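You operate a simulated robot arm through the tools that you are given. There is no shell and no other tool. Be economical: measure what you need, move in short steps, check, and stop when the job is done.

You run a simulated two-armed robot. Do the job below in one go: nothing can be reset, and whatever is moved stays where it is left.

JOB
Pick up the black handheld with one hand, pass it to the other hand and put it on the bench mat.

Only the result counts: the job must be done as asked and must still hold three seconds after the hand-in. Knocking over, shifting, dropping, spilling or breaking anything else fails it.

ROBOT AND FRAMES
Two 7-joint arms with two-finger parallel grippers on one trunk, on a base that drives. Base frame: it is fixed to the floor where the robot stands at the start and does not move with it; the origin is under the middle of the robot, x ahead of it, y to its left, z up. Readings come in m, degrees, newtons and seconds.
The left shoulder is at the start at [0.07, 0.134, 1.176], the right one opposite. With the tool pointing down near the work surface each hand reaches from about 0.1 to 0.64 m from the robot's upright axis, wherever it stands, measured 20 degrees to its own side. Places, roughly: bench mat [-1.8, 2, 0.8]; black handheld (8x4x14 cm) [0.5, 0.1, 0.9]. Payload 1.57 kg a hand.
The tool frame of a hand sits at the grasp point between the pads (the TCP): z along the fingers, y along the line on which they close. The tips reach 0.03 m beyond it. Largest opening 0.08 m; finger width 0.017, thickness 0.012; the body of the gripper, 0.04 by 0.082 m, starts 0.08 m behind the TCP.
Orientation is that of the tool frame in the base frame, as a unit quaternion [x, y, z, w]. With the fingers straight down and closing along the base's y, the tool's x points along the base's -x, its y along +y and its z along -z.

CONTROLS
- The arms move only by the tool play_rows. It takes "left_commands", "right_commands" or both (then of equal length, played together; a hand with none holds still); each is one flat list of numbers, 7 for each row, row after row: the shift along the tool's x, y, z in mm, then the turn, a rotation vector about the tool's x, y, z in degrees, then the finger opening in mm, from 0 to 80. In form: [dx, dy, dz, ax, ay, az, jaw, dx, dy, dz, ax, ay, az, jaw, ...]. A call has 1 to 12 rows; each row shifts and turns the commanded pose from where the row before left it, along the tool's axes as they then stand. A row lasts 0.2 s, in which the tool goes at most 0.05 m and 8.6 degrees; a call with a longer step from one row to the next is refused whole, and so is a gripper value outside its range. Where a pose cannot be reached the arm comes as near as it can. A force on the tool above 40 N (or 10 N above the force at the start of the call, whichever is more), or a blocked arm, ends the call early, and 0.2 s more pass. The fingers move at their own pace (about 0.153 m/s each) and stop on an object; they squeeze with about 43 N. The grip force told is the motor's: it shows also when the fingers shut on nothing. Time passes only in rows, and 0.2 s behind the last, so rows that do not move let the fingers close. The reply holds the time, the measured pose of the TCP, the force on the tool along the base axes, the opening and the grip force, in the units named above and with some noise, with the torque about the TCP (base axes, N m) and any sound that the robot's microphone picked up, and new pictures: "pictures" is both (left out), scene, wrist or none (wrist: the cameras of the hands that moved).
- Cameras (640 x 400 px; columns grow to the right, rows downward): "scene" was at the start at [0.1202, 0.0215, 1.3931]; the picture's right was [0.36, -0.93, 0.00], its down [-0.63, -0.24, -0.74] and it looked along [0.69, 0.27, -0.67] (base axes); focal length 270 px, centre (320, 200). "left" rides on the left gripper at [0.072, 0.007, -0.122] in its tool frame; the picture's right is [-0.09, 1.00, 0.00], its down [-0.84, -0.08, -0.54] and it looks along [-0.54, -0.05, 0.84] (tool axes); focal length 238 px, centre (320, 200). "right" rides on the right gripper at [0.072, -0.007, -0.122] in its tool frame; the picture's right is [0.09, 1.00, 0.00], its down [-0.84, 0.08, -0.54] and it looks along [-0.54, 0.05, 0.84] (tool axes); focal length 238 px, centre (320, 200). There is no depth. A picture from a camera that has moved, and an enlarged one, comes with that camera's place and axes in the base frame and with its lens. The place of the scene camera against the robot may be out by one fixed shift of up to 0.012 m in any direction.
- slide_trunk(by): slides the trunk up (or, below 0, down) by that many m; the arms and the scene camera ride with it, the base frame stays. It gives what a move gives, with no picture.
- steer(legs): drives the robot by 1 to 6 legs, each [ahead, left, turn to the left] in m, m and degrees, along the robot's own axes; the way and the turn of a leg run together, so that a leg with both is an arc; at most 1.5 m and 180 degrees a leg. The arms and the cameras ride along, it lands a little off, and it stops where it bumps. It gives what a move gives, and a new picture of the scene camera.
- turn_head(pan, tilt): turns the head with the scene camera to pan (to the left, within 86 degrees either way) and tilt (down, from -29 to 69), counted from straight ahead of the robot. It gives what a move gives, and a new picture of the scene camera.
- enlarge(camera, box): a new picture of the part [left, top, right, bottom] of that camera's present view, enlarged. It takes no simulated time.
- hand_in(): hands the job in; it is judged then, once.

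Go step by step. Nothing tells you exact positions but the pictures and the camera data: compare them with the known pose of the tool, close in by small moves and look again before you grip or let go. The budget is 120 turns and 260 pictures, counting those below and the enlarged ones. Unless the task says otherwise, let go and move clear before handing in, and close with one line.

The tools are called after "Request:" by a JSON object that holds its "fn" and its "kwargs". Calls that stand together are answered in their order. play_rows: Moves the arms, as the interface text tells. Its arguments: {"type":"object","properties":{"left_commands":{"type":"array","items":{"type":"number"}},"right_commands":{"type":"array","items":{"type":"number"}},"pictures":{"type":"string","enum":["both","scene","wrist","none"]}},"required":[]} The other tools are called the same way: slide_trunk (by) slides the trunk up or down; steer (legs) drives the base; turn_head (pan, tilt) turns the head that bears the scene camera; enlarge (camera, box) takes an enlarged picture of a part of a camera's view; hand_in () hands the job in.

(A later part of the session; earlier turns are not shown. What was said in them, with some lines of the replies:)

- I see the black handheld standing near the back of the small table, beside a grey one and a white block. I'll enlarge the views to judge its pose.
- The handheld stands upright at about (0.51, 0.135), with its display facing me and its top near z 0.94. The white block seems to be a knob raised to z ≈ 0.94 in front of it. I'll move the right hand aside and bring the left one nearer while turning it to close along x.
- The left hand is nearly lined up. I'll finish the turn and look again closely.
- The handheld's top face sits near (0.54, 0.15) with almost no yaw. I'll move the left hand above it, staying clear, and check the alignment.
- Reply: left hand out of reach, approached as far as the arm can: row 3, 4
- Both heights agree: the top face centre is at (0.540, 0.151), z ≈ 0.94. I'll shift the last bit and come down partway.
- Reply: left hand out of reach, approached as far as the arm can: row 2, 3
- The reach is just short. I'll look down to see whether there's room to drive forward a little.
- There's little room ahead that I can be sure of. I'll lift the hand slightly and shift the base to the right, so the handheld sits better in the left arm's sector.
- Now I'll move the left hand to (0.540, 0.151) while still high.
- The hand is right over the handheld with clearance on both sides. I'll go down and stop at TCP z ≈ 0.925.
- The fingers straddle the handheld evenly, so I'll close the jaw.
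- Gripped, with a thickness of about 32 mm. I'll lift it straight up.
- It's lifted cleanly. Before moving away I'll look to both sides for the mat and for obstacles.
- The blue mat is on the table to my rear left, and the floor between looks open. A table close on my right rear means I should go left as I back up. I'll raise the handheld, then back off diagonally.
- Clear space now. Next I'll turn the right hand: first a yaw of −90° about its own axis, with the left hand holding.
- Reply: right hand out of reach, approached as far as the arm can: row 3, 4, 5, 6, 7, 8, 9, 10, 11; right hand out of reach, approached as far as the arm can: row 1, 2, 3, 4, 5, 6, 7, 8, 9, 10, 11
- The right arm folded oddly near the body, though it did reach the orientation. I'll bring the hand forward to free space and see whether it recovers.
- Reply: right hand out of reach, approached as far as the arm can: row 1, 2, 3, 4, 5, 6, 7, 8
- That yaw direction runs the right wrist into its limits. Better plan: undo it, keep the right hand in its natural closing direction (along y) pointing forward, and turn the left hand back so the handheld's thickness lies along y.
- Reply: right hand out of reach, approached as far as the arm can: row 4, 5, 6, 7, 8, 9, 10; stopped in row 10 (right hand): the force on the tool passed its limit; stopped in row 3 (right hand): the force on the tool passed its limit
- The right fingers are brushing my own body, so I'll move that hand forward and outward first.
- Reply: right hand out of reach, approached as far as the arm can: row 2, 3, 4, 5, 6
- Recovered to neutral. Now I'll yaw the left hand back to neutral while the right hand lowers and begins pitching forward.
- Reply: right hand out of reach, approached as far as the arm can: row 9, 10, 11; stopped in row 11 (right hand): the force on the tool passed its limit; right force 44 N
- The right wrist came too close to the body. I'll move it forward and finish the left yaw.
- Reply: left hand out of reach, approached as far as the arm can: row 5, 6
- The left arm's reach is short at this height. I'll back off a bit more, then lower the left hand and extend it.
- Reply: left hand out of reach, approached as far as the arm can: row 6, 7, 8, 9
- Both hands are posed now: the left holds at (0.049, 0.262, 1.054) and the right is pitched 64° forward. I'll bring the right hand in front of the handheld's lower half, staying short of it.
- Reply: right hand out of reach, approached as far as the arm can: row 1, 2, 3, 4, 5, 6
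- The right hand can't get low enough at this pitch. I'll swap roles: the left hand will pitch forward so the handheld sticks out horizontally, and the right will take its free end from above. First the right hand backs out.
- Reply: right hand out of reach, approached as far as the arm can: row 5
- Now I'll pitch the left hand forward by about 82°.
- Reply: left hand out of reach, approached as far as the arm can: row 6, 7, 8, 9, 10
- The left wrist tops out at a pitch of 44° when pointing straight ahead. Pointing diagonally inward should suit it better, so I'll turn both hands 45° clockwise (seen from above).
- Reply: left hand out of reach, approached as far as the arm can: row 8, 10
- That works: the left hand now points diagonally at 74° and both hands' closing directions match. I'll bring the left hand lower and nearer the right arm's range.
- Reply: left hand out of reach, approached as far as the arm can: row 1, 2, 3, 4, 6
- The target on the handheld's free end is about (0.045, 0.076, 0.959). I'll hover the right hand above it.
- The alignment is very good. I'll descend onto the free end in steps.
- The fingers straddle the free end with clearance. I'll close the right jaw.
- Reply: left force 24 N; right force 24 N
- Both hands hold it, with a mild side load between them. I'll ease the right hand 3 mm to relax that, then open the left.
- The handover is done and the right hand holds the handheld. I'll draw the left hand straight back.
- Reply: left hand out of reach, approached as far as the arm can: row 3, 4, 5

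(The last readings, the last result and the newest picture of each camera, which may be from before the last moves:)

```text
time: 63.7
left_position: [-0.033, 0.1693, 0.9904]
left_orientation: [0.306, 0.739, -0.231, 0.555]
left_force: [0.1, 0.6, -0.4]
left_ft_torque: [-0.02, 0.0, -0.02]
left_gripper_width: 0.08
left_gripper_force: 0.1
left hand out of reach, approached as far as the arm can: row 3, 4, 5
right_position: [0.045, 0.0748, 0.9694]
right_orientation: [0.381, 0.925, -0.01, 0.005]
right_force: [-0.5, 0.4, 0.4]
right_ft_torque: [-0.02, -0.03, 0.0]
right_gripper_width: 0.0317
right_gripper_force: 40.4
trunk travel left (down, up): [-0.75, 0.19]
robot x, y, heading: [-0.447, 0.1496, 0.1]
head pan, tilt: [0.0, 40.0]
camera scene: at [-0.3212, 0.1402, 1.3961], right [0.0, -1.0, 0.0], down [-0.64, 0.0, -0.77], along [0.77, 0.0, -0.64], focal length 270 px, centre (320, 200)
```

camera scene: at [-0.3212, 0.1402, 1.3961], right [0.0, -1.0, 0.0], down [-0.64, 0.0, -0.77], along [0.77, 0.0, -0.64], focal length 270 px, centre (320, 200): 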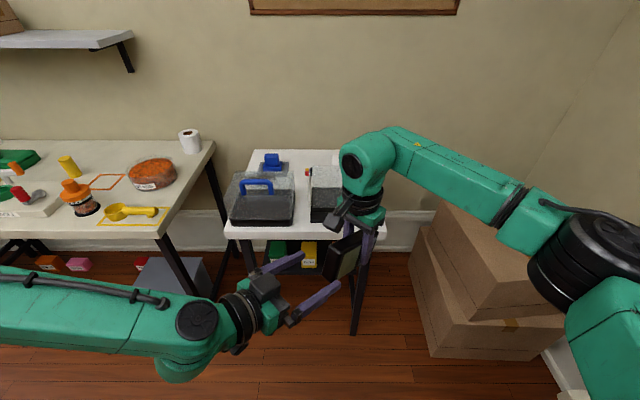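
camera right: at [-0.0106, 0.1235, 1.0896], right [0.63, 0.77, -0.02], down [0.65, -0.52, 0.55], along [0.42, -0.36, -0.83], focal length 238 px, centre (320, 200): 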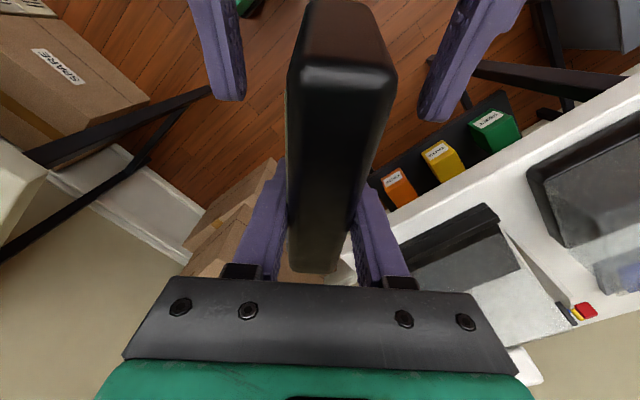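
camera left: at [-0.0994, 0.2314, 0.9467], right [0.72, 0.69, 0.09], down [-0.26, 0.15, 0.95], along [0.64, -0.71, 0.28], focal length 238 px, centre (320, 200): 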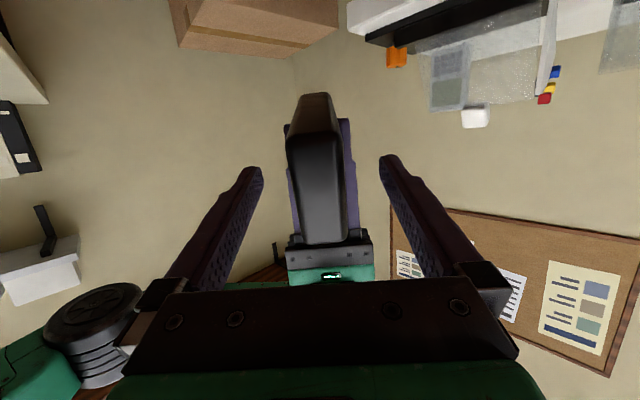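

The fingers are clear now. I'll lift the right hand away and to the right, and fold the left hand back outward.

Request:
{"fn": "play_rows", "kwargs": {"right_commands": [0, 0, -20, 0, 0, 0, 20, 0, 0, -20, 0, 0, 0, 20, 0, 0, -20, 0, 0, 0, 20, -3, -20, -20, 0, 0, 0, 20, -3, -28, -20, 0, 0, 0, 20, -3, -28, -10, 0, 0, 0, 20, -3, -28, 0, 0, 0, 0, 20], "left_commands": [0, 0, 0, 0, 0, 0, 80, 0, 0, 0, 0, 0, 0, 80, 0, 0, 0, 0, 0, 0, 80, 0, 0, 0, 0, 0, 0, 80, -5, 20, -20, 0, 0, 0, 80, -5, 20, -20, 0, 0, 0, 80, -5, 20, -20, 0, 0, 0, 80], "pictures": "scene"}}

```text
time: 65.3
left_position: [-0.0222, 0.2479, 1.0172]
left_orientation: [0.306, 0.739, -0.23, 0.555]
left_force: [1.3, 1.0, 0.5]
left_ft_torque: [0.0, 0.01, -0.02]
left_gripper_width: 0.0799
left_gripper_force: 0.1
left hand out of reach, approached as far as the arm can: row 5
right_position: [-0.0196, -0.0056, 1.084]
right_orientation: [0.38, 0.925, -0.009, 0.005]
right_force: [0.0, -0.2, -1.8]
right_ft_torque: [0.01, -0.06, 0.0]
right_gripper_width: 0.032
right_gripper_force: 40.3
trunk travel left (down, up): [-0.75, 0.19]
robot x, y, heading: [-0.4483, 0.1465, 0.3]
head pan, tilt: [0.0, 40.0]
camera scene: at [-0.3233, 0.1383, 1.3963], right [0.0, -1.0, 0.0], down [-0.64, 0.0, -0.77], along [0.77, 0.0, -0.64], focal length 270 px, centre (320, 200)
```

scene: 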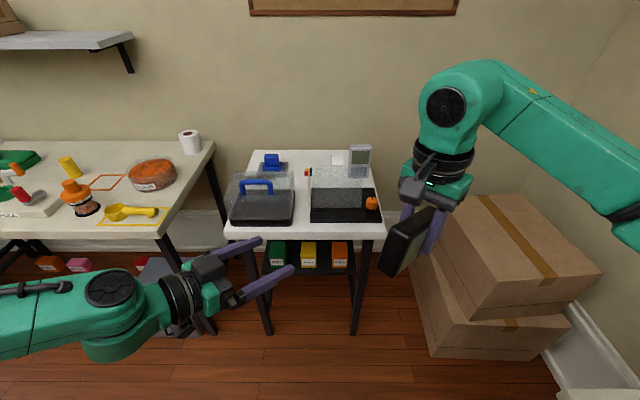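

Before driving I'll point the left hand down and out of the way, and return the right hand to its neutral yaw.

Request:
{"fn": "play_rows", "kwargs": {"left_commands": [-15, 0, 0, 0, 8.2, 0, 80, -15, 0, 0, 0, 8.2, 0, 80, -10, 0, 0, 0, 8.2, 0, 80, 0, 0, 0, 0, 8.2, 0, 80, 0, 0, 0, 0, 8.2, 0, 80, 0, 0, 0, 0, 8.2, 0, 80, 0, 0, 0, 0, 8.2, 0, 80, 0, 0, -10, 0, 8.2, 0, 80, 0, 0, -15, 0, 8.2, 0, 80, 0, 0, -20, 0, 0, -8, 80, 0, 0, -20, 0, 0, -8, 80, 0, 0, -20, 0, 0, -8, 80], "right_commands": [0, -20, 0, 0, 0, 0, 20, 0, -20, 0, 0, 0, 0, 20, 0, -20, 0, 0, 0, 0, 20, 0, -20, 0, 0, 0, 0, 20, 0, 0, 0, 0, 0, -7.5, 20, 0, 0, 0, 0, 0, -7.5, 20, 0, 0, 0, 0, 0, -7.5, 20, 0, 0, 0, 0, 0, -7.5, 20, 0, 0, 0, 0, 0, -7.5, 20, 0, 0, 0, 0, 0, -7.5, 20, 0, 0, 0, 0, 0, 0, 20, 0, 0, 0, 0, 0, 0, 20]}}

```text
time: 67.9
left_position: [-0.0056, 0.2731, 1.1378]
left_orientation: [0.179, 0.984, 0.0, 0.0]
left_force: [0.2, -0.3, 0.8]
left_ft_torque: [0.03, 0.03, 0.01]
left_gripper_width: 0.0802
left_gripper_force: 0.1
left hand out of reach, approached as far as the arm can: row 1, 3, 4
right_position: [-0.0762, -0.0621, 1.0816]
right_orientation: [-0.003, 1.0, -0.01, 0.0]
right_force: [-0.5, 0.6, -2.7]
right_ft_torque: [0.0, -0.02, -0.01]
right_gripper_width: 0.0315
right_gripper_force: 40.0
trunk travel left (down, up): [-0.75, 0.19]
robot x, y, heading: [-0.4486, 0.1463, 0.1]
head pan, tilt: [0.0, 40.0]
camera scene: at [-0.321, 0.1393, 1.396], right [0.0, -1.0, 0.0], down [-0.64, 0.0, -0.77], along [0.77, 0.0, -0.64], focal length 270 px, centre (320, 200)
camera right: at [-0.1477, -0.0665, 1.2033], right [-0.1, 0.99, -0.02], down [0.84, 0.09, 0.54], along [0.54, 0.04, -0.84], focal length 238 px, centre (320, 200)
camera left: at [-0.0688, 0.3046, 1.2595], right [0.44, 0.9, 0.0], down [0.76, -0.37, 0.54], along [0.49, -0.24, -0.84], focal length 238 px, centre (320, 200)
```

scene: 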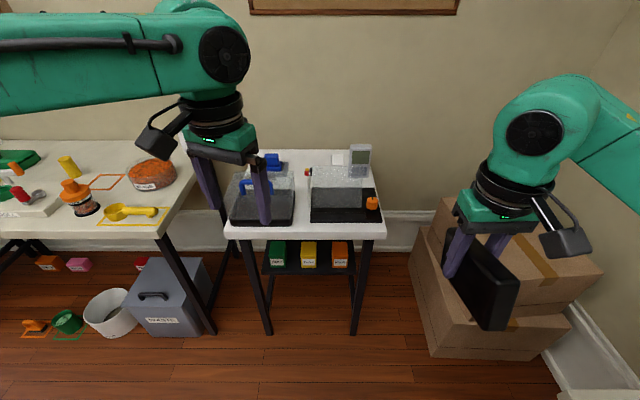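
right: 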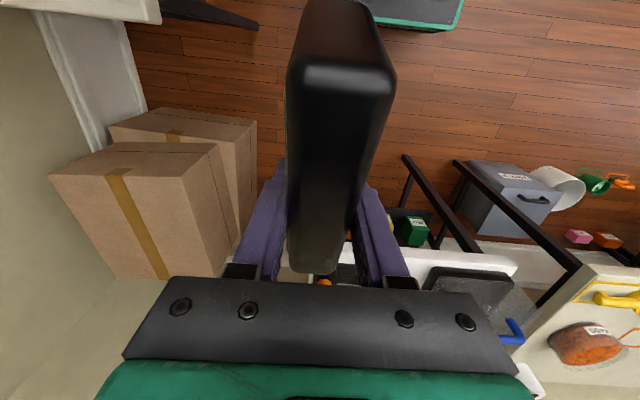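
left: 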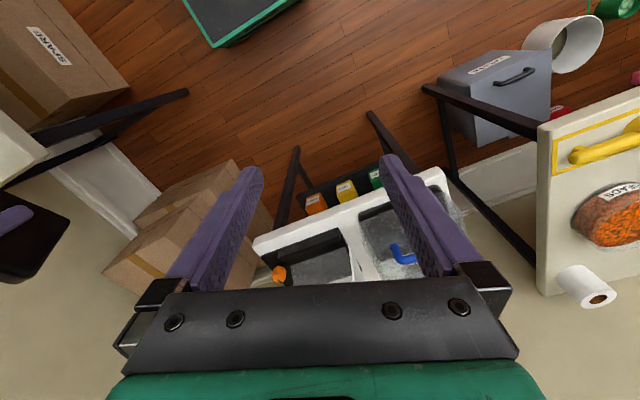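

The two arms are in safe postures. I'll shift left into the open floor, then turn left 90° toward the mat table.

Request:
{"fn": "steer", "kwargs": {"legs": [[0, 0.35, 0], [0, 0, 90]]}}

Request:
{"fn": "turn_head", "kwargs": {"pan": 60, "tilt": 25}}

```text
time: 74.0
left_position: [-0.5784, 0.9399, 1.136]
left_orientation: [-0.57, 0.822, -0.001, 0.001]
left_force: [0.0, -0.9, 0.0]
left_ft_torque: [0.01, 0.03, -0.01]
left_gripper_width: 0.08
left_gripper_force: 0.1
right_position: [-0.2429, 0.8707, 1.0824]
right_orientation: [0.712, -0.703, 0.007, -0.007]
right_force: [-0.3, -0.4, -2.2]
right_ft_torque: [0.04, 0.0, 0.01]
right_gripper_width: 0.0317
right_gripper_force: 40.4
trunk travel left (down, up): [-0.75, 0.19]
robot x, y, heading: [-0.4535, 0.4927, 90.6]
head pan, tilt: [0.0, 40.0]
camera scene: at [-0.4597, 0.6237, 1.3961], right [1.0, 0.01, 0.0], down [0.01, -0.64, -0.77], along [-0.01, 0.77, -0.64], focal length 270 px, centre (320, 200)
```

scene: 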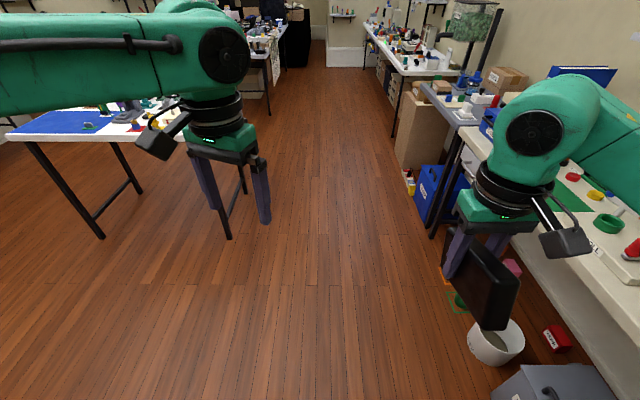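

```text
time: 75.3
left_position: [-0.5784, 0.9384, 1.1372]
left_orientation: [-0.569, 0.822, 0.001, 0.0]
left_force: [0.2, 0.4, 0.3]
left_ft_torque: [0.02, -0.01, -0.01]
left_gripper_width: 0.0799
left_gripper_force: 0.1
right_position: [-0.2428, 0.871, 1.0834]
right_orientation: [0.71, -0.704, 0.008, -0.007]
right_force: [0.6, -0.5, -2.3]
right_ft_torque: [0.04, 0.0, 0.01]
right_gripper_width: 0.0316
right_gripper_force: 40.3
trunk travel left (down, up): [-0.75, 0.19]
robot x, y, heading: [-0.4483, 0.4977, 90.5]
head pan, tilt: [60.0, 25.0]
camera scene: at [-0.5393, 0.5841, 1.4194], right [0.49, 0.87, 0.0], down [0.37, -0.21, -0.91], along [-0.79, 0.45, -0.42], focal length 270 px, centre (320, 200)
```

scene: 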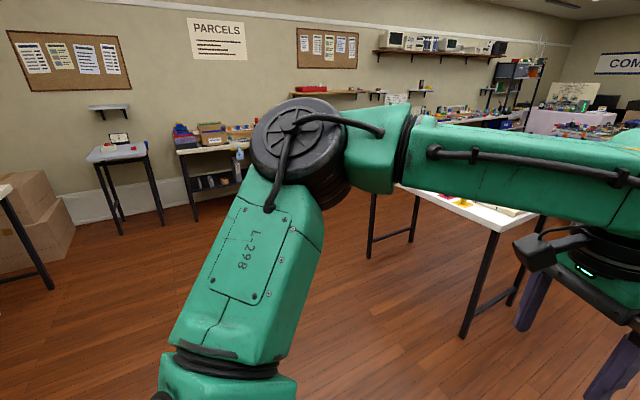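

Open floor lies to my left. I'll drive sideways 1.45 m so the mat is ahead of me.

Request:
{"fn": "steer", "kwargs": {"legs": [[0, 1.45, 0]]}}

Request:
{"fn": "turn_head", "kwargs": {"pan": -5, "tilt": 25}}

```text
time: 82.5
left_position: [-2.006, 0.95, 1.1373]
left_orientation: [-0.558, 0.83, 0.0, 0.0]
left_force: [0.6, 0.7, -0.9]
left_ft_torque: [0.01, 0.01, 0.02]
left_gripper_width: 0.0802
left_gripper_force: 0.0
right_position: [-1.6724, 0.8727, 1.0809]
right_orientation: [-0.701, 0.713, -0.007, 0.008]
right_force: [0.4, 0.4, -3.2]
right_ft_torque: [0.0, 0.01, 0.0]
right_gripper_width: 0.032
right_gripper_force: 40.6
trunk travel left (down, up): [-0.75, 0.19]
robot x, y, heading: [-1.894, 0.5032, 88.8]
head pan, tilt: [60.0, 25.0]
camera scene: at [-1.9767, 0.5939, 1.4195], right [0.52, 0.86, 0.0], down [0.36, -0.22, -0.91], along [-0.78, 0.47, -0.42], focal length 270 px, centre (320, 200)
```

scene: 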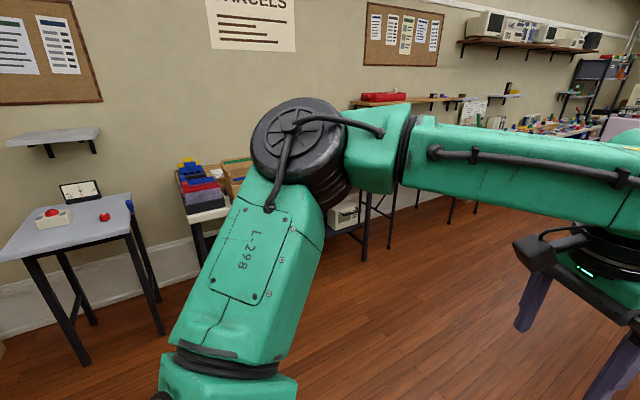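

```text
time: 83.8
left_position: [-2.0075, 0.9494, 1.1376]
left_orientation: [-0.557, 0.831, 0.0, 0.0]
left_force: [0.2, -0.2, 0.4]
left_ft_torque: [0.01, 0.02, 0.0]
left_gripper_width: 0.0802
left_gripper_force: 0.1
right_position: [-1.6727, 0.8732, 1.0834]
right_orientation: [-0.701, 0.713, -0.008, 0.008]
right_force: [0.6, 0.7, -1.6]
right_ft_torque: [0.02, -0.01, 0.0]
right_gripper_width: 0.0315
right_gripper_force: 40.0
trunk travel left (down, up): [-0.75, 0.19]
robot x, y, heading: [-1.8908, 0.507, 88.9]
head pan, tilt: [-5.0, 25.0]
camera scene: at [-1.8886, 0.6379, 1.4194], right [0.99, -0.11, 0.0], down [-0.04, -0.42, -0.91], along [0.1, 0.9, -0.42], focal length 270 px, centre (320, 200)
```

scene: 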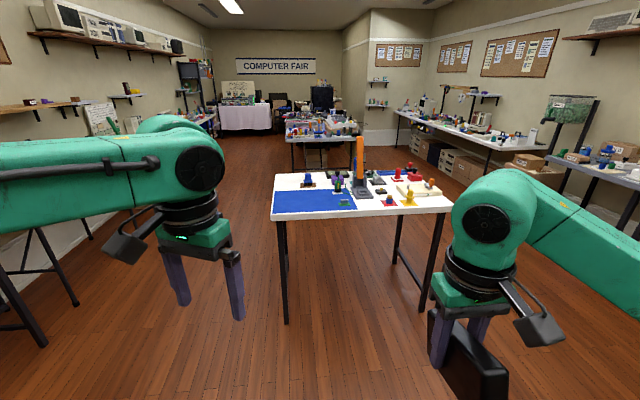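

The mat spans about x −1.99 to −1.58, y 1.82 to 2.11. I'll drive up closer, then look down at it.

Request:
{"fn": "steer", "kwargs": {"legs": [[0, 0.08, 1.1], [0.72, 0, 0]]}}

Request:
{"fn": "turn_head", "kwargs": {"pan": -15, "tilt": 42}}

```text
time: 88.3
left_position: [-2.0954, 1.6576, 1.1363]
left_orientation: [-0.566, 0.825, 0.0, 0.0]
left_force: [-0.3, 0.9, -0.2]
left_ft_torque: [0.02, -0.03, -0.02]
left_gripper_width: 0.0798
left_gripper_force: 0.1
right_position: [-1.7596, 1.5862, 1.0813]
right_orientation: [0.708, -0.706, 0.008, -0.007]
right_force: [-0.2, -0.4, -1.7]
right_ft_torque: [0.06, 0.0, -0.01]
right_gripper_width: 0.0316
right_gripper_force: 40.4
trunk travel left (down, up): [-0.75, 0.19]
robot x, y, heading: [-1.9724, 1.2144, 90.2]
head pan, tilt: [-5.0, 25.0]
camera scene: at [-1.971, 1.3478, 1.4195], right [1.0, -0.09, 0.0], down [-0.04, -0.42, -0.91], along [0.08, 0.9, -0.42], focal length 270 px, centre (320, 200)
```

scene: 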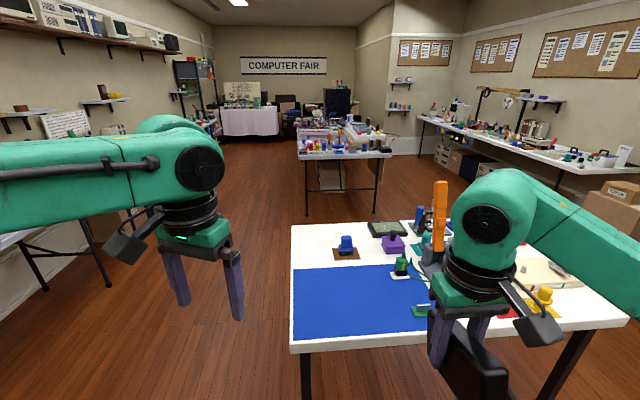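

```text
time: 89.2
left_position: [-2.095, 1.6583, 1.1375]
left_orientation: [-0.566, 0.824, 0.0, 0.0]
left_force: [0.8, 0.0, -0.4]
left_ft_torque: [0.0, -0.01, -0.05]
left_gripper_width: 0.08
left_gripper_force: 0.0
right_position: [-1.7602, 1.5872, 1.0829]
right_orientation: [0.708, -0.706, 0.008, -0.007]
right_force: [0.2, -1.0, -1.8]
right_ft_torque: [0.01, -0.02, -0.02]
right_gripper_width: 0.0318
right_gripper_force: 40.7
trunk travel left (down, up): [-0.75, 0.19]
robot x, y, heading: [-1.9704, 1.2137, 90.1]
head pan, tilt: [-15.0, 42.0]
camera scene: at [-1.9574, 1.3379, 1.3932], right [0.97, -0.26, 0.0], down [-0.17, -0.65, -0.74], along [0.19, 0.72, -0.67], focal length 270 px, centre (320, 200)
```

scene: 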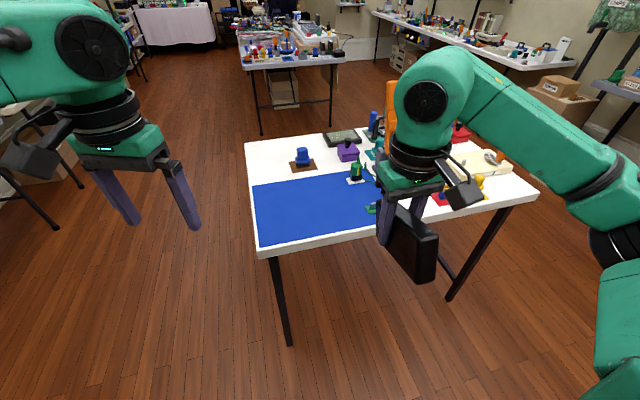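

The free part of the mat is roughly x −2.0 to −1.68, y 1.83 to 2.10. I'll aim to set the handheld down around (−1.83, 1.965), and drive in a bit closer first.

Request:
{"fn": "steer", "kwargs": {"legs": [[0.25, 0.05, 0]]}}

```text
time: 91.0
left_position: [-2.1457, 1.9116, 1.1388]
left_orientation: [-0.566, 0.825, 0.001, 0.001]
left_force: [0.0, -0.5, 0.1]
left_ft_torque: [-0.01, 0.0, 0.01]
left_gripper_width: 0.0797
left_gripper_force: 0.0
right_position: [-1.8104, 1.8426, 1.0825]
right_orientation: [0.708, -0.706, 0.007, -0.009]
right_force: [-0.8, -0.9, -1.8]
right_ft_torque: [0.03, 0.0, -0.03]
right_gripper_width: 0.0316
right_gripper_force: 40.3
trunk travel left (down, up): [-0.75, 0.19]
robot x, y, heading: [-2.0227, 1.4688, 90.1]
head pan, tilt: [-15.0, 42.0]
camera scene: at [-2.0074, 1.5909, 1.3933], right [0.97, -0.26, 0.0], down [-0.17, -0.65, -0.74], along [0.19, 0.72, -0.67], focal length 270 px, centre (320, 200)
```

scene: 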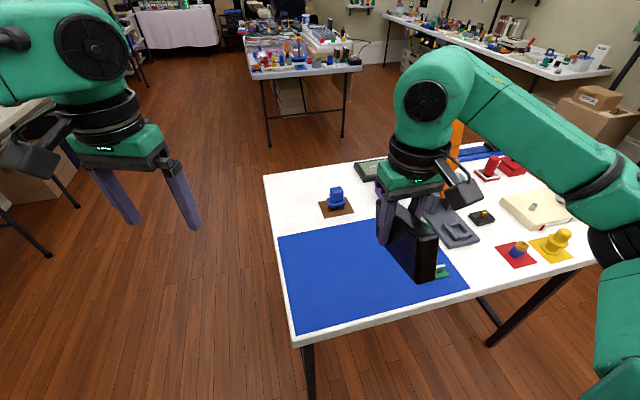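

Now I'll move the right hand over the target, lower it to z ≈ 0.97, and pitch 16.5° so the handheld's long edge becomes level.

Request:
{"fn": "play_rows", "kwargs": {"right_commands": [-24, 3.3, 18, 0, 0, 0, 20, -24, 3.3, 18, 0, 0, 0, 20, -24, 3.3, 18, 0, 0, 0, 20, -24, 3.3, 18, 0, 0, 0, 20, -24, 3.3, 18, 0, 0, 0, 20, -22, 3.3, 18, 0, 0, 0, 20, 0, 0, 0, 0, -8.25, 0, 20, 0, 0, 0, 0, -8.25, 0, 20]}}

Request:
{"fn": "enlarge", "kwargs": {"camera": "scene", "box": [240, 150, 480, 300]}}

Request:
{"fn": "enlarge", "kwargs": {"camera": "left", "box": [0, 0, 640, 400]}}

```text
time: 92.8
left_position: [-2.1451, 1.9119, 1.1373]
left_orientation: [-0.567, 0.824, 0.001, 0.001]
left_force: [0.0, 0.1, 0.9]
left_ft_torque: [0.01, -0.01, 0.02]
left_gripper_width: 0.0799
left_gripper_force: 0.1
right_position: [-1.8285, 1.9841, 0.9731]
right_orientation: [0.702, -0.698, -0.094, -0.108]
right_force: [0.2, -0.4, -1.9]
right_ft_torque: [0.08, 0.02, 0.01]
right_gripper_width: 0.0314
right_gripper_force: 40.0
trunk travel left (down, up): [-0.75, 0.19]
robot x, y, heading: [-2.0212, 1.4669, 90.2]
head pan, tilt: [-15.0, 42.0]
camera scene: at [-2.0072, 1.5913, 1.3933], right [0.97, -0.26, 0.0], down [-0.17, -0.65, -0.74], along [0.19, 0.72, -0.67], focal length 270 px, centre (320, 200)
camera right: at [-1.8245, 1.8801, 1.0689], right [-0.99, -0.09, -0.05], down [-0.1, 0.65, 0.76], along [-0.04, 0.76, -0.65], focal length 238 px, centre (320, 200)
```

scene: 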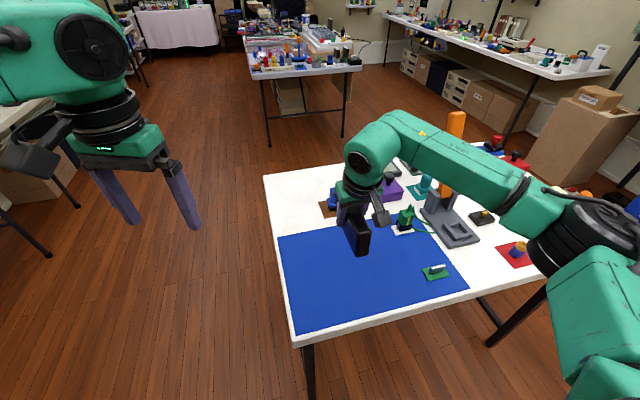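
right: 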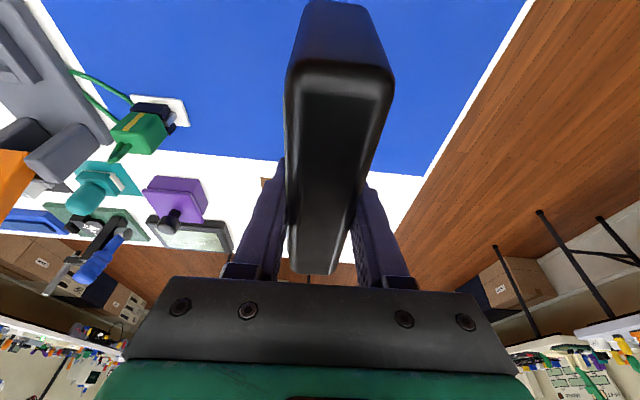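

```text
2.67 times, centred on (360, 225) of scene
camera zoom: at [-2.0072, 1.5913, 1.3933], right [0.97, -0.26, 0.0], down [-0.17, -0.65, -0.74], along [0.19, 0.72, -0.67], focal length 719 px, centre (213, 133)
```

zoom: 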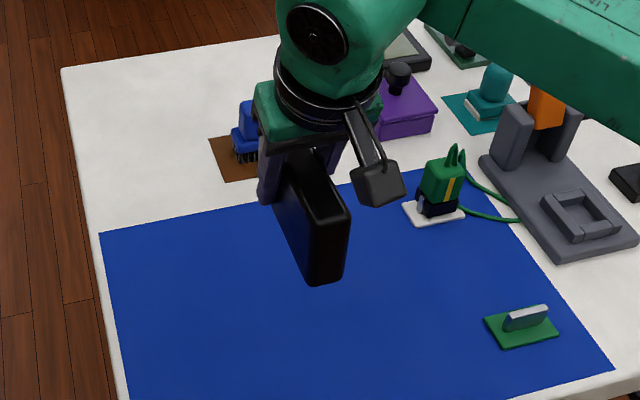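

```text
1.00 times, centred on (320, 200) of left
camera zoom: at [-2.1758, 1.847, 1.2598], right [-0.9, 0.44, 0.0], down [0.37, 0.75, 0.54], along [0.24, 0.49, -0.84], focal length 238 px, centre (320, 200)
```

zoom: 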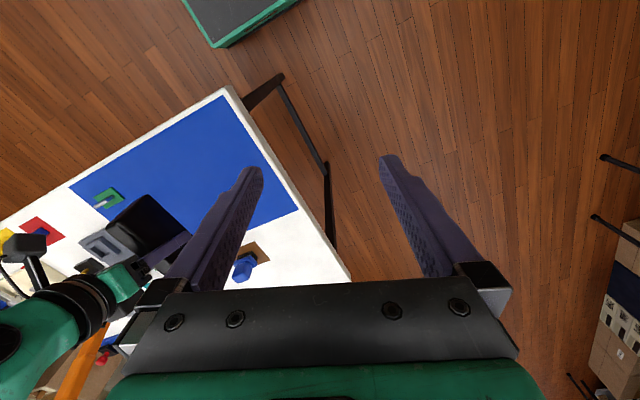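

The pitch looks right and the handheld is over the clear part of the mat. I'll lower it to just above the mat, pulling 2 cm toward me to centre it.

Request:
{"fn": "play_rows", "kwargs": {"right_commands": [9.3, 0, 17.7, 0, 0, 0, 20, 9.3, 0, 17.7, 0, 0, 0, 20, 9.3, 0, 17.7, 0, 0, 0, 20, 9.3, 0, 17.7, 0, 0, 0, 20, 9.3, 0, 17.7, 0, 0, 0, 20]}}

Request:
{"fn": "enlarge", "kwargs": {"camera": "scene", "box": [280, 170, 440, 270]}}

```text
time: 94.0
left_position: [-2.1457, 1.913, 1.1374]
left_orientation: [-0.567, 0.824, 0.0, 0.001]
left_force: [0.3, 0.4, 1.1]
left_ft_torque: [-0.05, -0.01, 0.02]
left_gripper_width: 0.0798
left_gripper_force: 0.0
right_position: [-1.8243, 1.9656, 0.872]
right_orientation: [0.702, -0.697, -0.094, -0.11]
right_force: [-0.7, -0.3, -1.4]
right_ft_torque: [0.0, -0.04, 0.0]
right_gripper_width: 0.0318
right_gripper_force: 40.4
trunk travel left (down, up): [-0.75, 0.19]
robot x, y, heading: [-2.0208, 1.4657, 89.9]
head pan, tilt: [-15.0, 42.0]
camera scene: at [-2.0075, 1.5928, 1.3931], right [0.97, -0.26, 0.0], down [-0.17, -0.65, -0.74], along [0.19, 0.72, -0.67], focal length 270 px, centre (320, 200)
camera right: at [-1.821, 1.8625, 0.9693], right [-0.99, -0.09, -0.05], down [-0.1, 0.65, 0.76], along [-0.04, 0.76, -0.65], focal length 238 px, centre (320, 200)
```

scene: 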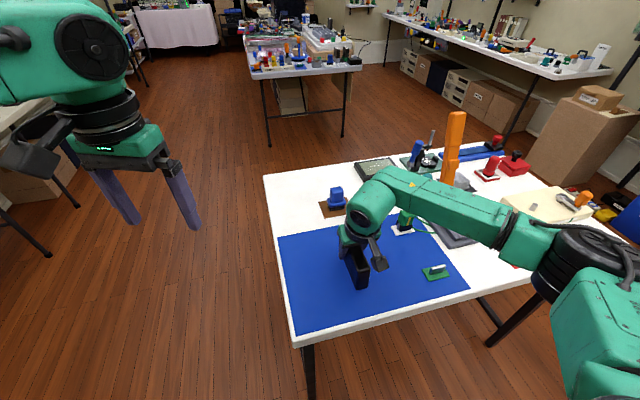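
right: 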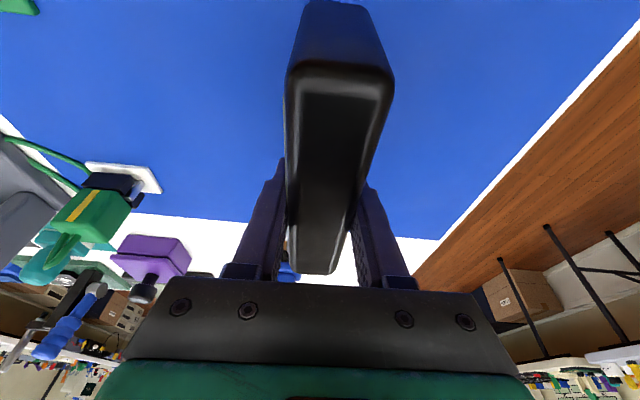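

```text
4.00 times, centred on (360, 220) of scene
camera zoom: at [-2.0075, 1.5928, 1.3931], right [0.97, -0.26, 0.0], down [-0.17, -0.65, -0.74], along [0.19, 0.72, -0.67], focal length 1079 px, centre (160, 120)
```

zoom: 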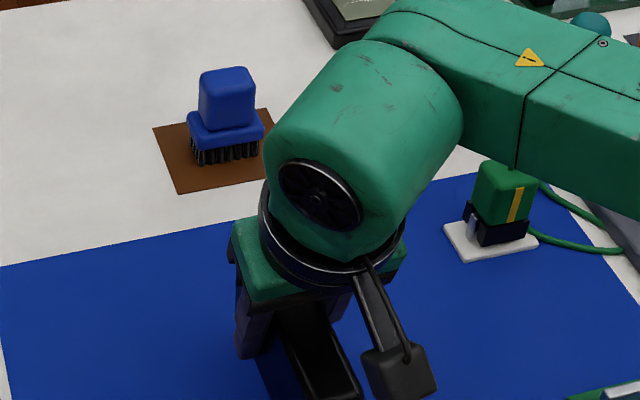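

Close to the mat now. I'll lower in 4–5 mm steps and watch the force.

Request:
{"fn": "play_rows", "kwargs": {"right_commands": [1.4, 0, 4.8, 0, 0, 0, 20, 1.4, 0, 4.8, 0, 0, 0, 20, 1.4, 0, 4.8, 0, 0, 0, 20], "pictures": "none"}}

Request:
{"fn": "play_rows", "kwargs": {"right_commands": [0.8, 0, 2.9, 0, 0, 0, 20, 0, 0, 0, 0, 0, 0, 20], "pictures": "wrist"}}

```text
time: 94.8
left_position: [-2.1466, 1.9129, 1.1372]
left_orientation: [-0.566, 0.824, 0.0, 0.0]
left_force: [0.5, 0.0, -0.5]
left_ft_torque: [0.0, -0.04, 0.0]
left_gripper_width: 0.0798
left_gripper_force: 0.0
right_position: [-1.8277, 1.9658, 0.8605]
right_orientation: [0.703, -0.697, -0.094, -0.109]
right_force: [-0.1, 0.2, -1.4]
right_ft_torque: [0.0, 0.01, -0.03]
right_gripper_width: 0.0318
right_gripper_force: 40.2
trunk travel left (down, up): [-0.75, 0.19]
robot x, y, heading: [-2.0211, 1.4684, 90.1]
head pan, tilt: [-15.0, 42.0]
```

```text
time: 95.4
left_position: [-2.1454, 1.9124, 1.1372]
left_orientation: [-0.566, 0.824, 0.0, 0.0]
left_force: [0.0, -0.2, 1.1]
left_ft_torque: [-0.02, 0.01, 0.01]
left_gripper_width: 0.0798
left_gripper_force: 0.0
right_position: [-1.8264, 1.9656, 0.8582]
right_orientation: [0.702, -0.697, -0.093, -0.108]
right_force: [-0.4, -0.5, -2.3]
right_ft_torque: [0.04, 0.01, 0.02]
right_gripper_width: 0.0317
right_gripper_force: 40.4
trunk travel left (down, up): [-0.75, 0.19]
robot x, y, heading: [-2.0181, 1.4707, 89.9]
head pan, tilt: [-15.0, 42.0]
camera right: at [-1.8218, 1.8623, 0.9532], right [-0.99, -0.09, -0.05], down [-0.1, 0.65, 0.76], along [-0.04, 0.76, -0.65], focal length 238 px, centre (320, 200)
```

right: 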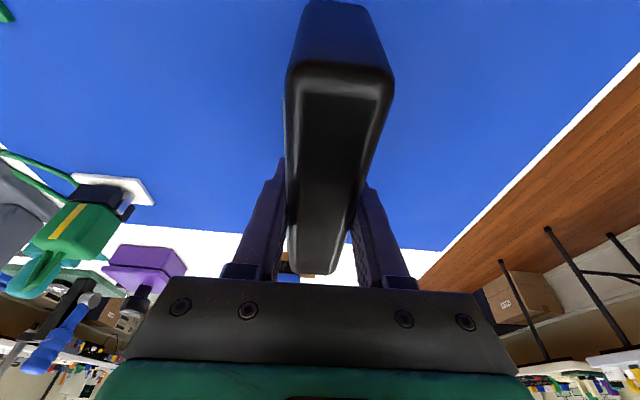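

Request:
{"fn": "play_rows", "kwargs": {"right_commands": [0.8, 0, 2.9, 0, 0, 0, 20, 0, 0, 0, 0, 0, 0, 20], "pictures": "none"}}

Request:
{"fn": "play_rows", "kwargs": {"right_commands": [0.8, 0, 2.9, 0, 0, 0, 20, 0, 0, 0, 0, 0, 0, 20], "pictures": "none"}}

```text
time: 96.0
left_position: [-2.1454, 1.913, 1.1374]
left_orientation: [-0.566, 0.824, 0.0, -0.001]
left_force: [-0.1, 0.1, 0.9]
left_ft_torque: [-0.05, 0.0, -0.04]
left_gripper_width: 0.0802
left_gripper_force: 0.0
right_position: [-1.8262, 1.9643, 0.8541]
right_orientation: [0.702, -0.697, -0.094, -0.109]
right_force: [0.3, -0.4, -1.6]
right_ft_torque: [0.04, -0.02, 0.01]
right_gripper_width: 0.0317
right_gripper_force: 40.7
trunk travel left (down, up): [-0.75, 0.19]
robot x, y, heading: [-2.0237, 1.468, 90.2]
head pan, tilt: [-15.0, 42.0]
```

```text
time: 96.6
left_position: [-2.1463, 1.9125, 1.1375]
left_orientation: [-0.567, 0.824, 0.0, 0.0]
left_force: [0.2, 0.2, 0.4]
left_ft_torque: [-0.03, 0.0, 0.02]
left_gripper_width: 0.0798
left_gripper_force: 0.2
right_position: [-1.826, 1.9649, 0.8508]
right_orientation: [0.702, -0.698, -0.094, -0.109]
right_force: [-0.5, 0.5, -2.0]
right_ft_torque: [0.03, 0.02, 0.0]
right_gripper_width: 0.0316
right_gripper_force: 40.9
trunk travel left (down, up): [-0.75, 0.19]
robot x, y, heading: [-2.0226, 1.4718, 90.5]
head pan, tilt: [-15.0, 42.0]
```

No contact yet, so I'll keep going in 3 mm steps.

Request:
{"fn": "play_rows", "kwargs": {"right_commands": [0.8, 0, 2.9, 0, 0, 0, 20, 0, 0, 0, 0, 0, 0, 20], "pictures": "none"}}

Request:
{"fn": "play_rows", "kwargs": {"right_commands": [0.8, 0, 2.9, 0, 0, 0, 20, 0, 0, 0, 0, 0, 0, 20], "pictures": "none"}}

Request:
{"fn": "enlarge", "kwargs": {"camera": "left", "box": [60, 140, 260, 265]}}

```text
time: 97.2
left_position: [-2.1458, 1.9125, 1.1371]
left_orientation: [-0.566, 0.824, 0.0, 0.0]
left_force: [-0.3, -0.2, 0.0]
left_ft_torque: [0.0, -0.01, -0.01]
left_gripper_width: 0.08
left_gripper_force: 0.0
right_position: [-1.8258, 1.9653, 0.8487]
right_orientation: [0.702, -0.697, -0.094, -0.109]
right_force: [0.7, -0.2, -3.0]
right_ft_torque: [0.05, 0.01, 0.0]
right_gripper_width: 0.0314
right_gripper_force: 40.1
trunk travel left (down, up): [-0.75, 0.19]
robot x, y, heading: [-2.0223, 1.4728, 90.0]
head pan, tilt: [-15.0, 42.0]
```

```text
time: 97.8
left_position: [-2.1466, 1.9127, 1.1373]
left_orientation: [-0.566, 0.824, 0.0, 0.0]
left_force: [-0.7, 0.4, -0.8]
left_ft_torque: [-0.02, -0.01, -0.02]
left_gripper_width: 0.0798
left_gripper_force: 0.0
right_position: [-1.8266, 1.9662, 0.8455]
right_orientation: [0.702, -0.697, -0.095, -0.11]
right_force: [1.2, 0.2, 2.2]
right_ft_torque: [0.22, 0.04, -0.03]
right_gripper_width: 0.0316
right_gripper_force: 40.3
trunk travel left (down, up): [-0.75, 0.19]
robot x, y, heading: [-2.0208, 1.4666, 90.1]
head pan, tilt: [-15.0, 42.0]
```

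```text
3.20 times, centred on (160, 202) of left
camera zoom: at [-2.1764, 1.8478, 1.2596], right [-0.9, 0.44, 0.0], down [0.37, 0.75, 0.54], along [0.24, 0.49, -0.84], focal length 763 px, centre (832, 192)
```

zoom: 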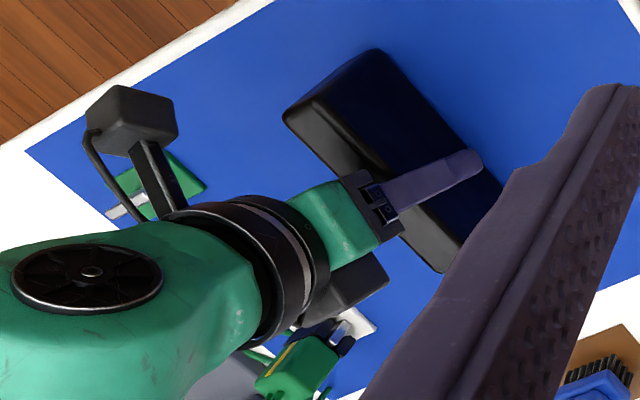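

Contact: the force rose by 4 N, and the torque says the front end touches first. I'll raise the front 1° and lower 2 mm.

Request:
{"fn": "play_rows", "kwargs": {"right_commands": [0, 0, 0, 0, -1.0, 0, 20, 0.5, 0, 1.9, 0, 0, 0, 20, 0, 0, 0, 0, 0, 0, 20], "pictures": "none"}}

```text
time: 98.6
left_position: [-2.1459, 1.9115, 1.138]
left_orientation: [-0.567, 0.824, 0.0, 0.001]
left_force: [0.0, -0.3, 0.2]
left_ft_torque: [-0.01, -0.01, 0.0]
left_gripper_width: 0.0798
left_gripper_force: 0.0
right_position: [-1.8263, 1.9654, 0.8446]
right_orientation: [0.701, -0.697, -0.101, -0.117]
right_force: [1.4, 2.6, 14.9]
right_ft_torque: [-1.25, 0.16, 0.16]
right_gripper_width: 0.0318
right_gripper_force: 40.2
trunk travel left (down, up): [-0.75, 0.19]
robot x, y, heading: [-2.0206, 1.4671, 90.0]
head pan, tilt: [-15.0, 42.0]
```

It's now pressing on both ends, level to within about half a degree. I'll ease the pitch back half a degree, then open gently.

Request:
{"fn": "play_rows", "kwargs": {"right_commands": [0, 0, 0, 0, 0.6, 0, 20, 0, 0, 0, 0, 0, 0, 20], "pictures": "none"}}

```text
time: 99.2
left_position: [-2.1472, 1.9113, 1.1388]
left_orientation: [-0.566, 0.824, 0.001, 0.001]
left_force: [0.3, -1.2, -0.4]
left_ft_torque: [-0.01, -0.02, -0.01]
left_gripper_width: 0.0801
left_gripper_force: 0.0
right_position: [-1.8266, 1.9658, 0.8442]
right_orientation: [0.701, -0.697, -0.098, -0.114]
right_force: [0.9, 4.1, 15.1]
right_ft_torque: [1.04, 0.24, -0.08]
right_gripper_width: 0.0316
right_gripper_force: 40.6
trunk travel left (down, up): [-0.75, 0.19]
robot x, y, heading: [-2.0183, 1.4659, 90.0]
head pan, tilt: [-15.0, 42.0]
```

Request:
{"fn": "play_rows", "kwargs": {"right_commands": [0, 0, -0.8, 0, 0, 0, 20, 0, 0, 0, 0, 0, 0, 34, 0, 0, 0, 0, 0, 0, 40, 0, 0, 0, 0, 0, 0, 55, 0, 0, 0, 0, 0, 0, 70, 0, 0, 0, 0, 0, 0, 70], "pictures": "wrist"}}

Request:
{"fn": "enlarge", "kwargs": {"camera": "left", "box": [60, 140, 260, 265]}}

```text
time: 100.6
left_position: [-2.1454, 1.9123, 1.1365]
left_orientation: [-0.567, 0.824, 0.0, 0.001]
left_force: [0.1, -0.4, 0.5]
left_ft_torque: [0.02, 0.03, 0.01]
left_gripper_width: 0.08
left_gripper_force: 0.0
right_position: [-1.8256, 1.966, 0.8453]
right_orientation: [0.702, -0.697, -0.097, -0.111]
right_force: [0.5, -0.3, 0.0]
right_ft_torque: [-0.01, 0.03, 0.02]
right_gripper_width: 0.0699
right_gripper_force: 0.1
trunk travel left (down, up): [-0.75, 0.19]
robot x, y, heading: [-2.0178, 1.4684, 90.1]
head pan, tilt: [-15.0, 42.0]
camera right: at [-1.8213, 1.8608, 0.9396], right [-0.99, -0.09, -0.05], down [-0.1, 0.64, 0.76], along [-0.04, 0.76, -0.65], focal length 238 px, centre (320, 200)
```

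right: 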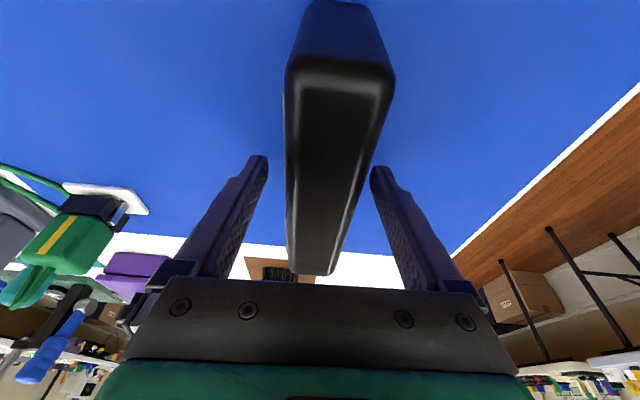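

```text
3.20 times, centred on (160, 202) of left
camera zoom: at [-2.1765, 1.8479, 1.2594], right [-0.9, 0.44, 0.0], down [0.37, 0.75, 0.54], along [0.24, 0.49, -0.84], focal length 763 px, centre (832, 192)
```

zoom: 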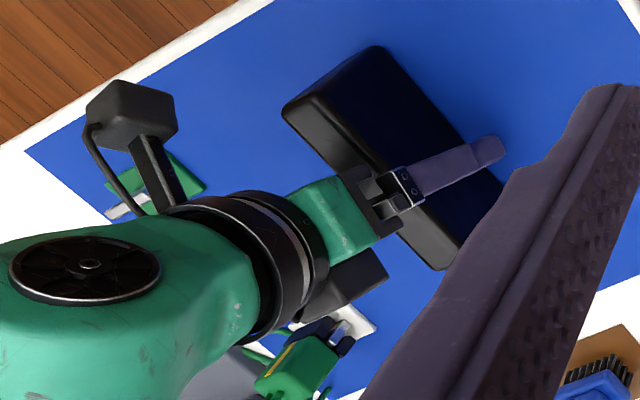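

It's standing on its long edge on the mat, released. I'll withdraw the hand straight back along the fingers.

Request:
{"fn": "play_rows", "kwargs": {"right_commands": [0, 0, -15, 0, 0, 0, 70, 0, 0, -20, 0, 0, 0, 70, 0, 0, -30, 0, 0, 0, 70, 0, 0, -30, 0, 0, 0, 70, 0, 0, -30, 0, 0, 0, 70, 0, 0, -30, 0, 0, 0, 70, 20, 0, -20, 0, 0, 0, 70, 30, 0, 0, 0, 0, 0, 70]}}

Request:
{"fn": "enlarge", "kwargs": {"camera": "scene", "box": [260, 170, 500, 320]}}

```text
time: 102.4
left_position: [-2.1456, 1.912, 1.1377]
left_orientation: [-0.566, 0.824, 0.001, 0.0]
left_force: [0.9, 0.1, 0.0]
left_ft_torque: [-0.01, 0.02, 0.01]
left_gripper_width: 0.08
left_gripper_force: 0.1
right_position: [-1.828, 1.8666, 0.9974]
right_orientation: [0.701, -0.697, -0.096, -0.111]
right_force: [0.2, 0.5, 1.1]
right_ft_torque: [0.0, 0.02, 0.02]
right_gripper_width: 0.0701
right_gripper_force: 0.0
trunk travel left (down, up): [-0.75, 0.19]
robot x, y, heading: [-2.0185, 1.4684, 90.4]
head pan, tilt: [-15.0, 42.0]
camera scene: at [-2.0073, 1.5909, 1.3933], right [0.97, -0.26, 0.0], down [-0.17, -0.65, -0.74], along [0.19, 0.72, -0.67], focal length 270 px, centre (320, 200)
camera right: at [-1.8231, 1.7617, 1.0933], right [-0.99, -0.09, -0.05], down [-0.1, 0.64, 0.76], along [-0.04, 0.76, -0.65], focal length 238 px, centre (320, 200)
```

scene: 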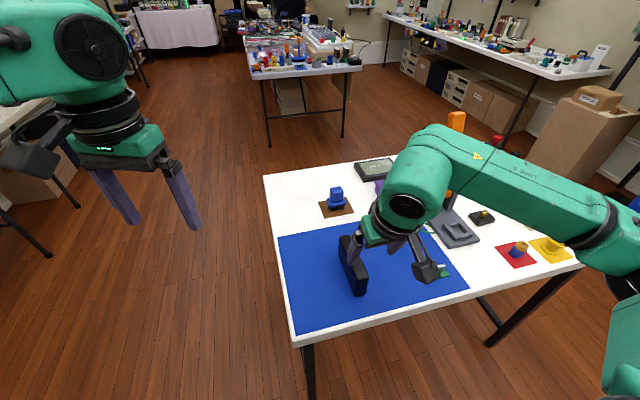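
right: 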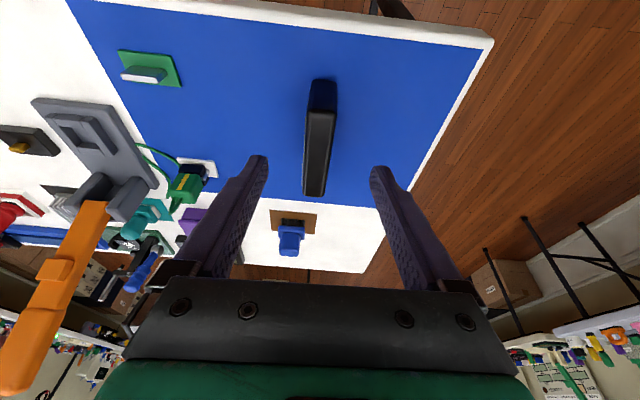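

```text
2.67 times, centred on (380, 245) of scene
camera zoom: at [-2.0073, 1.5909, 1.3933], right [0.97, -0.26, 0.0], down [-0.17, -0.65, -0.74], along [0.19, 0.72, -0.67], focal length 719 px, centre (160, 80)
```

zoom: 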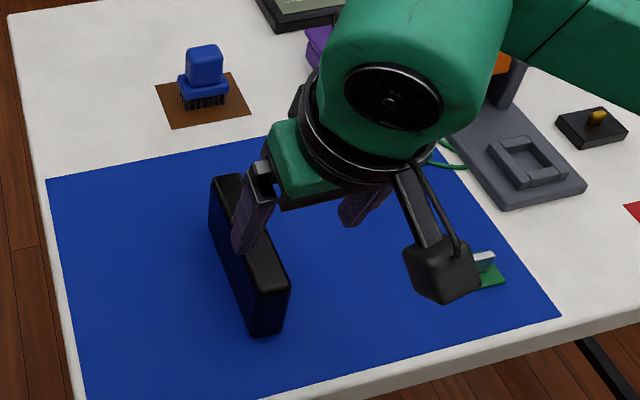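

The handheld stands steadily on the mat, well inside its edges. I'll raise the hand a little further and do a last check.

Request:
{"fn": "play_rows", "kwargs": {"right_commands": [-10, 0, -25, 0, 0, 0, 70, -10, 0, -25, 0, 0, 0, 70, -5, 0, -25, 0, 0, 0, 70], "pictures": "wrist"}}

```text
time: 103.2
left_position: [-2.146, 1.9132, 1.1368]
left_orientation: [-0.567, 0.824, 0.0, 0.0]
left_force: [0.3, -0.9, 0.4]
left_ft_torque: [-0.01, 0.01, -0.03]
left_gripper_width: 0.0798
left_gripper_force: 0.0
right_position: [-1.8318, 1.8694, 1.0778]
right_orientation: [0.702, -0.697, -0.096, -0.111]
right_force: [-0.1, 0.5, -0.2]
right_ft_torque: [-0.03, 0.0, -0.01]
right_gripper_width: 0.07
right_gripper_force: 0.0
trunk travel left (down, up): [-0.75, 0.19]
robot x, y, heading: [-2.0197, 1.4693, 89.9]
head pan, tilt: [-15.0, 42.0]
camera right: at [-1.8276, 1.7651, 1.1734], right [-0.99, -0.09, -0.05], down [-0.1, 0.64, 0.76], along [-0.04, 0.76, -0.65], focal length 238 px, centre (320, 200)
```

right: 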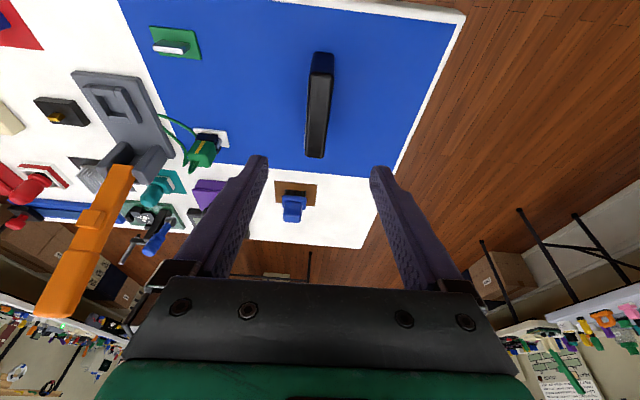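

The handheld rests on the blue mat, both hands are clear of it, and nothing on the table looks disturbed. I'm handing in.

Request:
{"fn": "hand_in", "kwargs": {}}

```text
The job is handed in.
```

I picked up the black handheld with the left hand, passed it to the right hand and set it standing on its long edge on the blue bench mat. Both hands are clear of it, and I saw nothing else moved.
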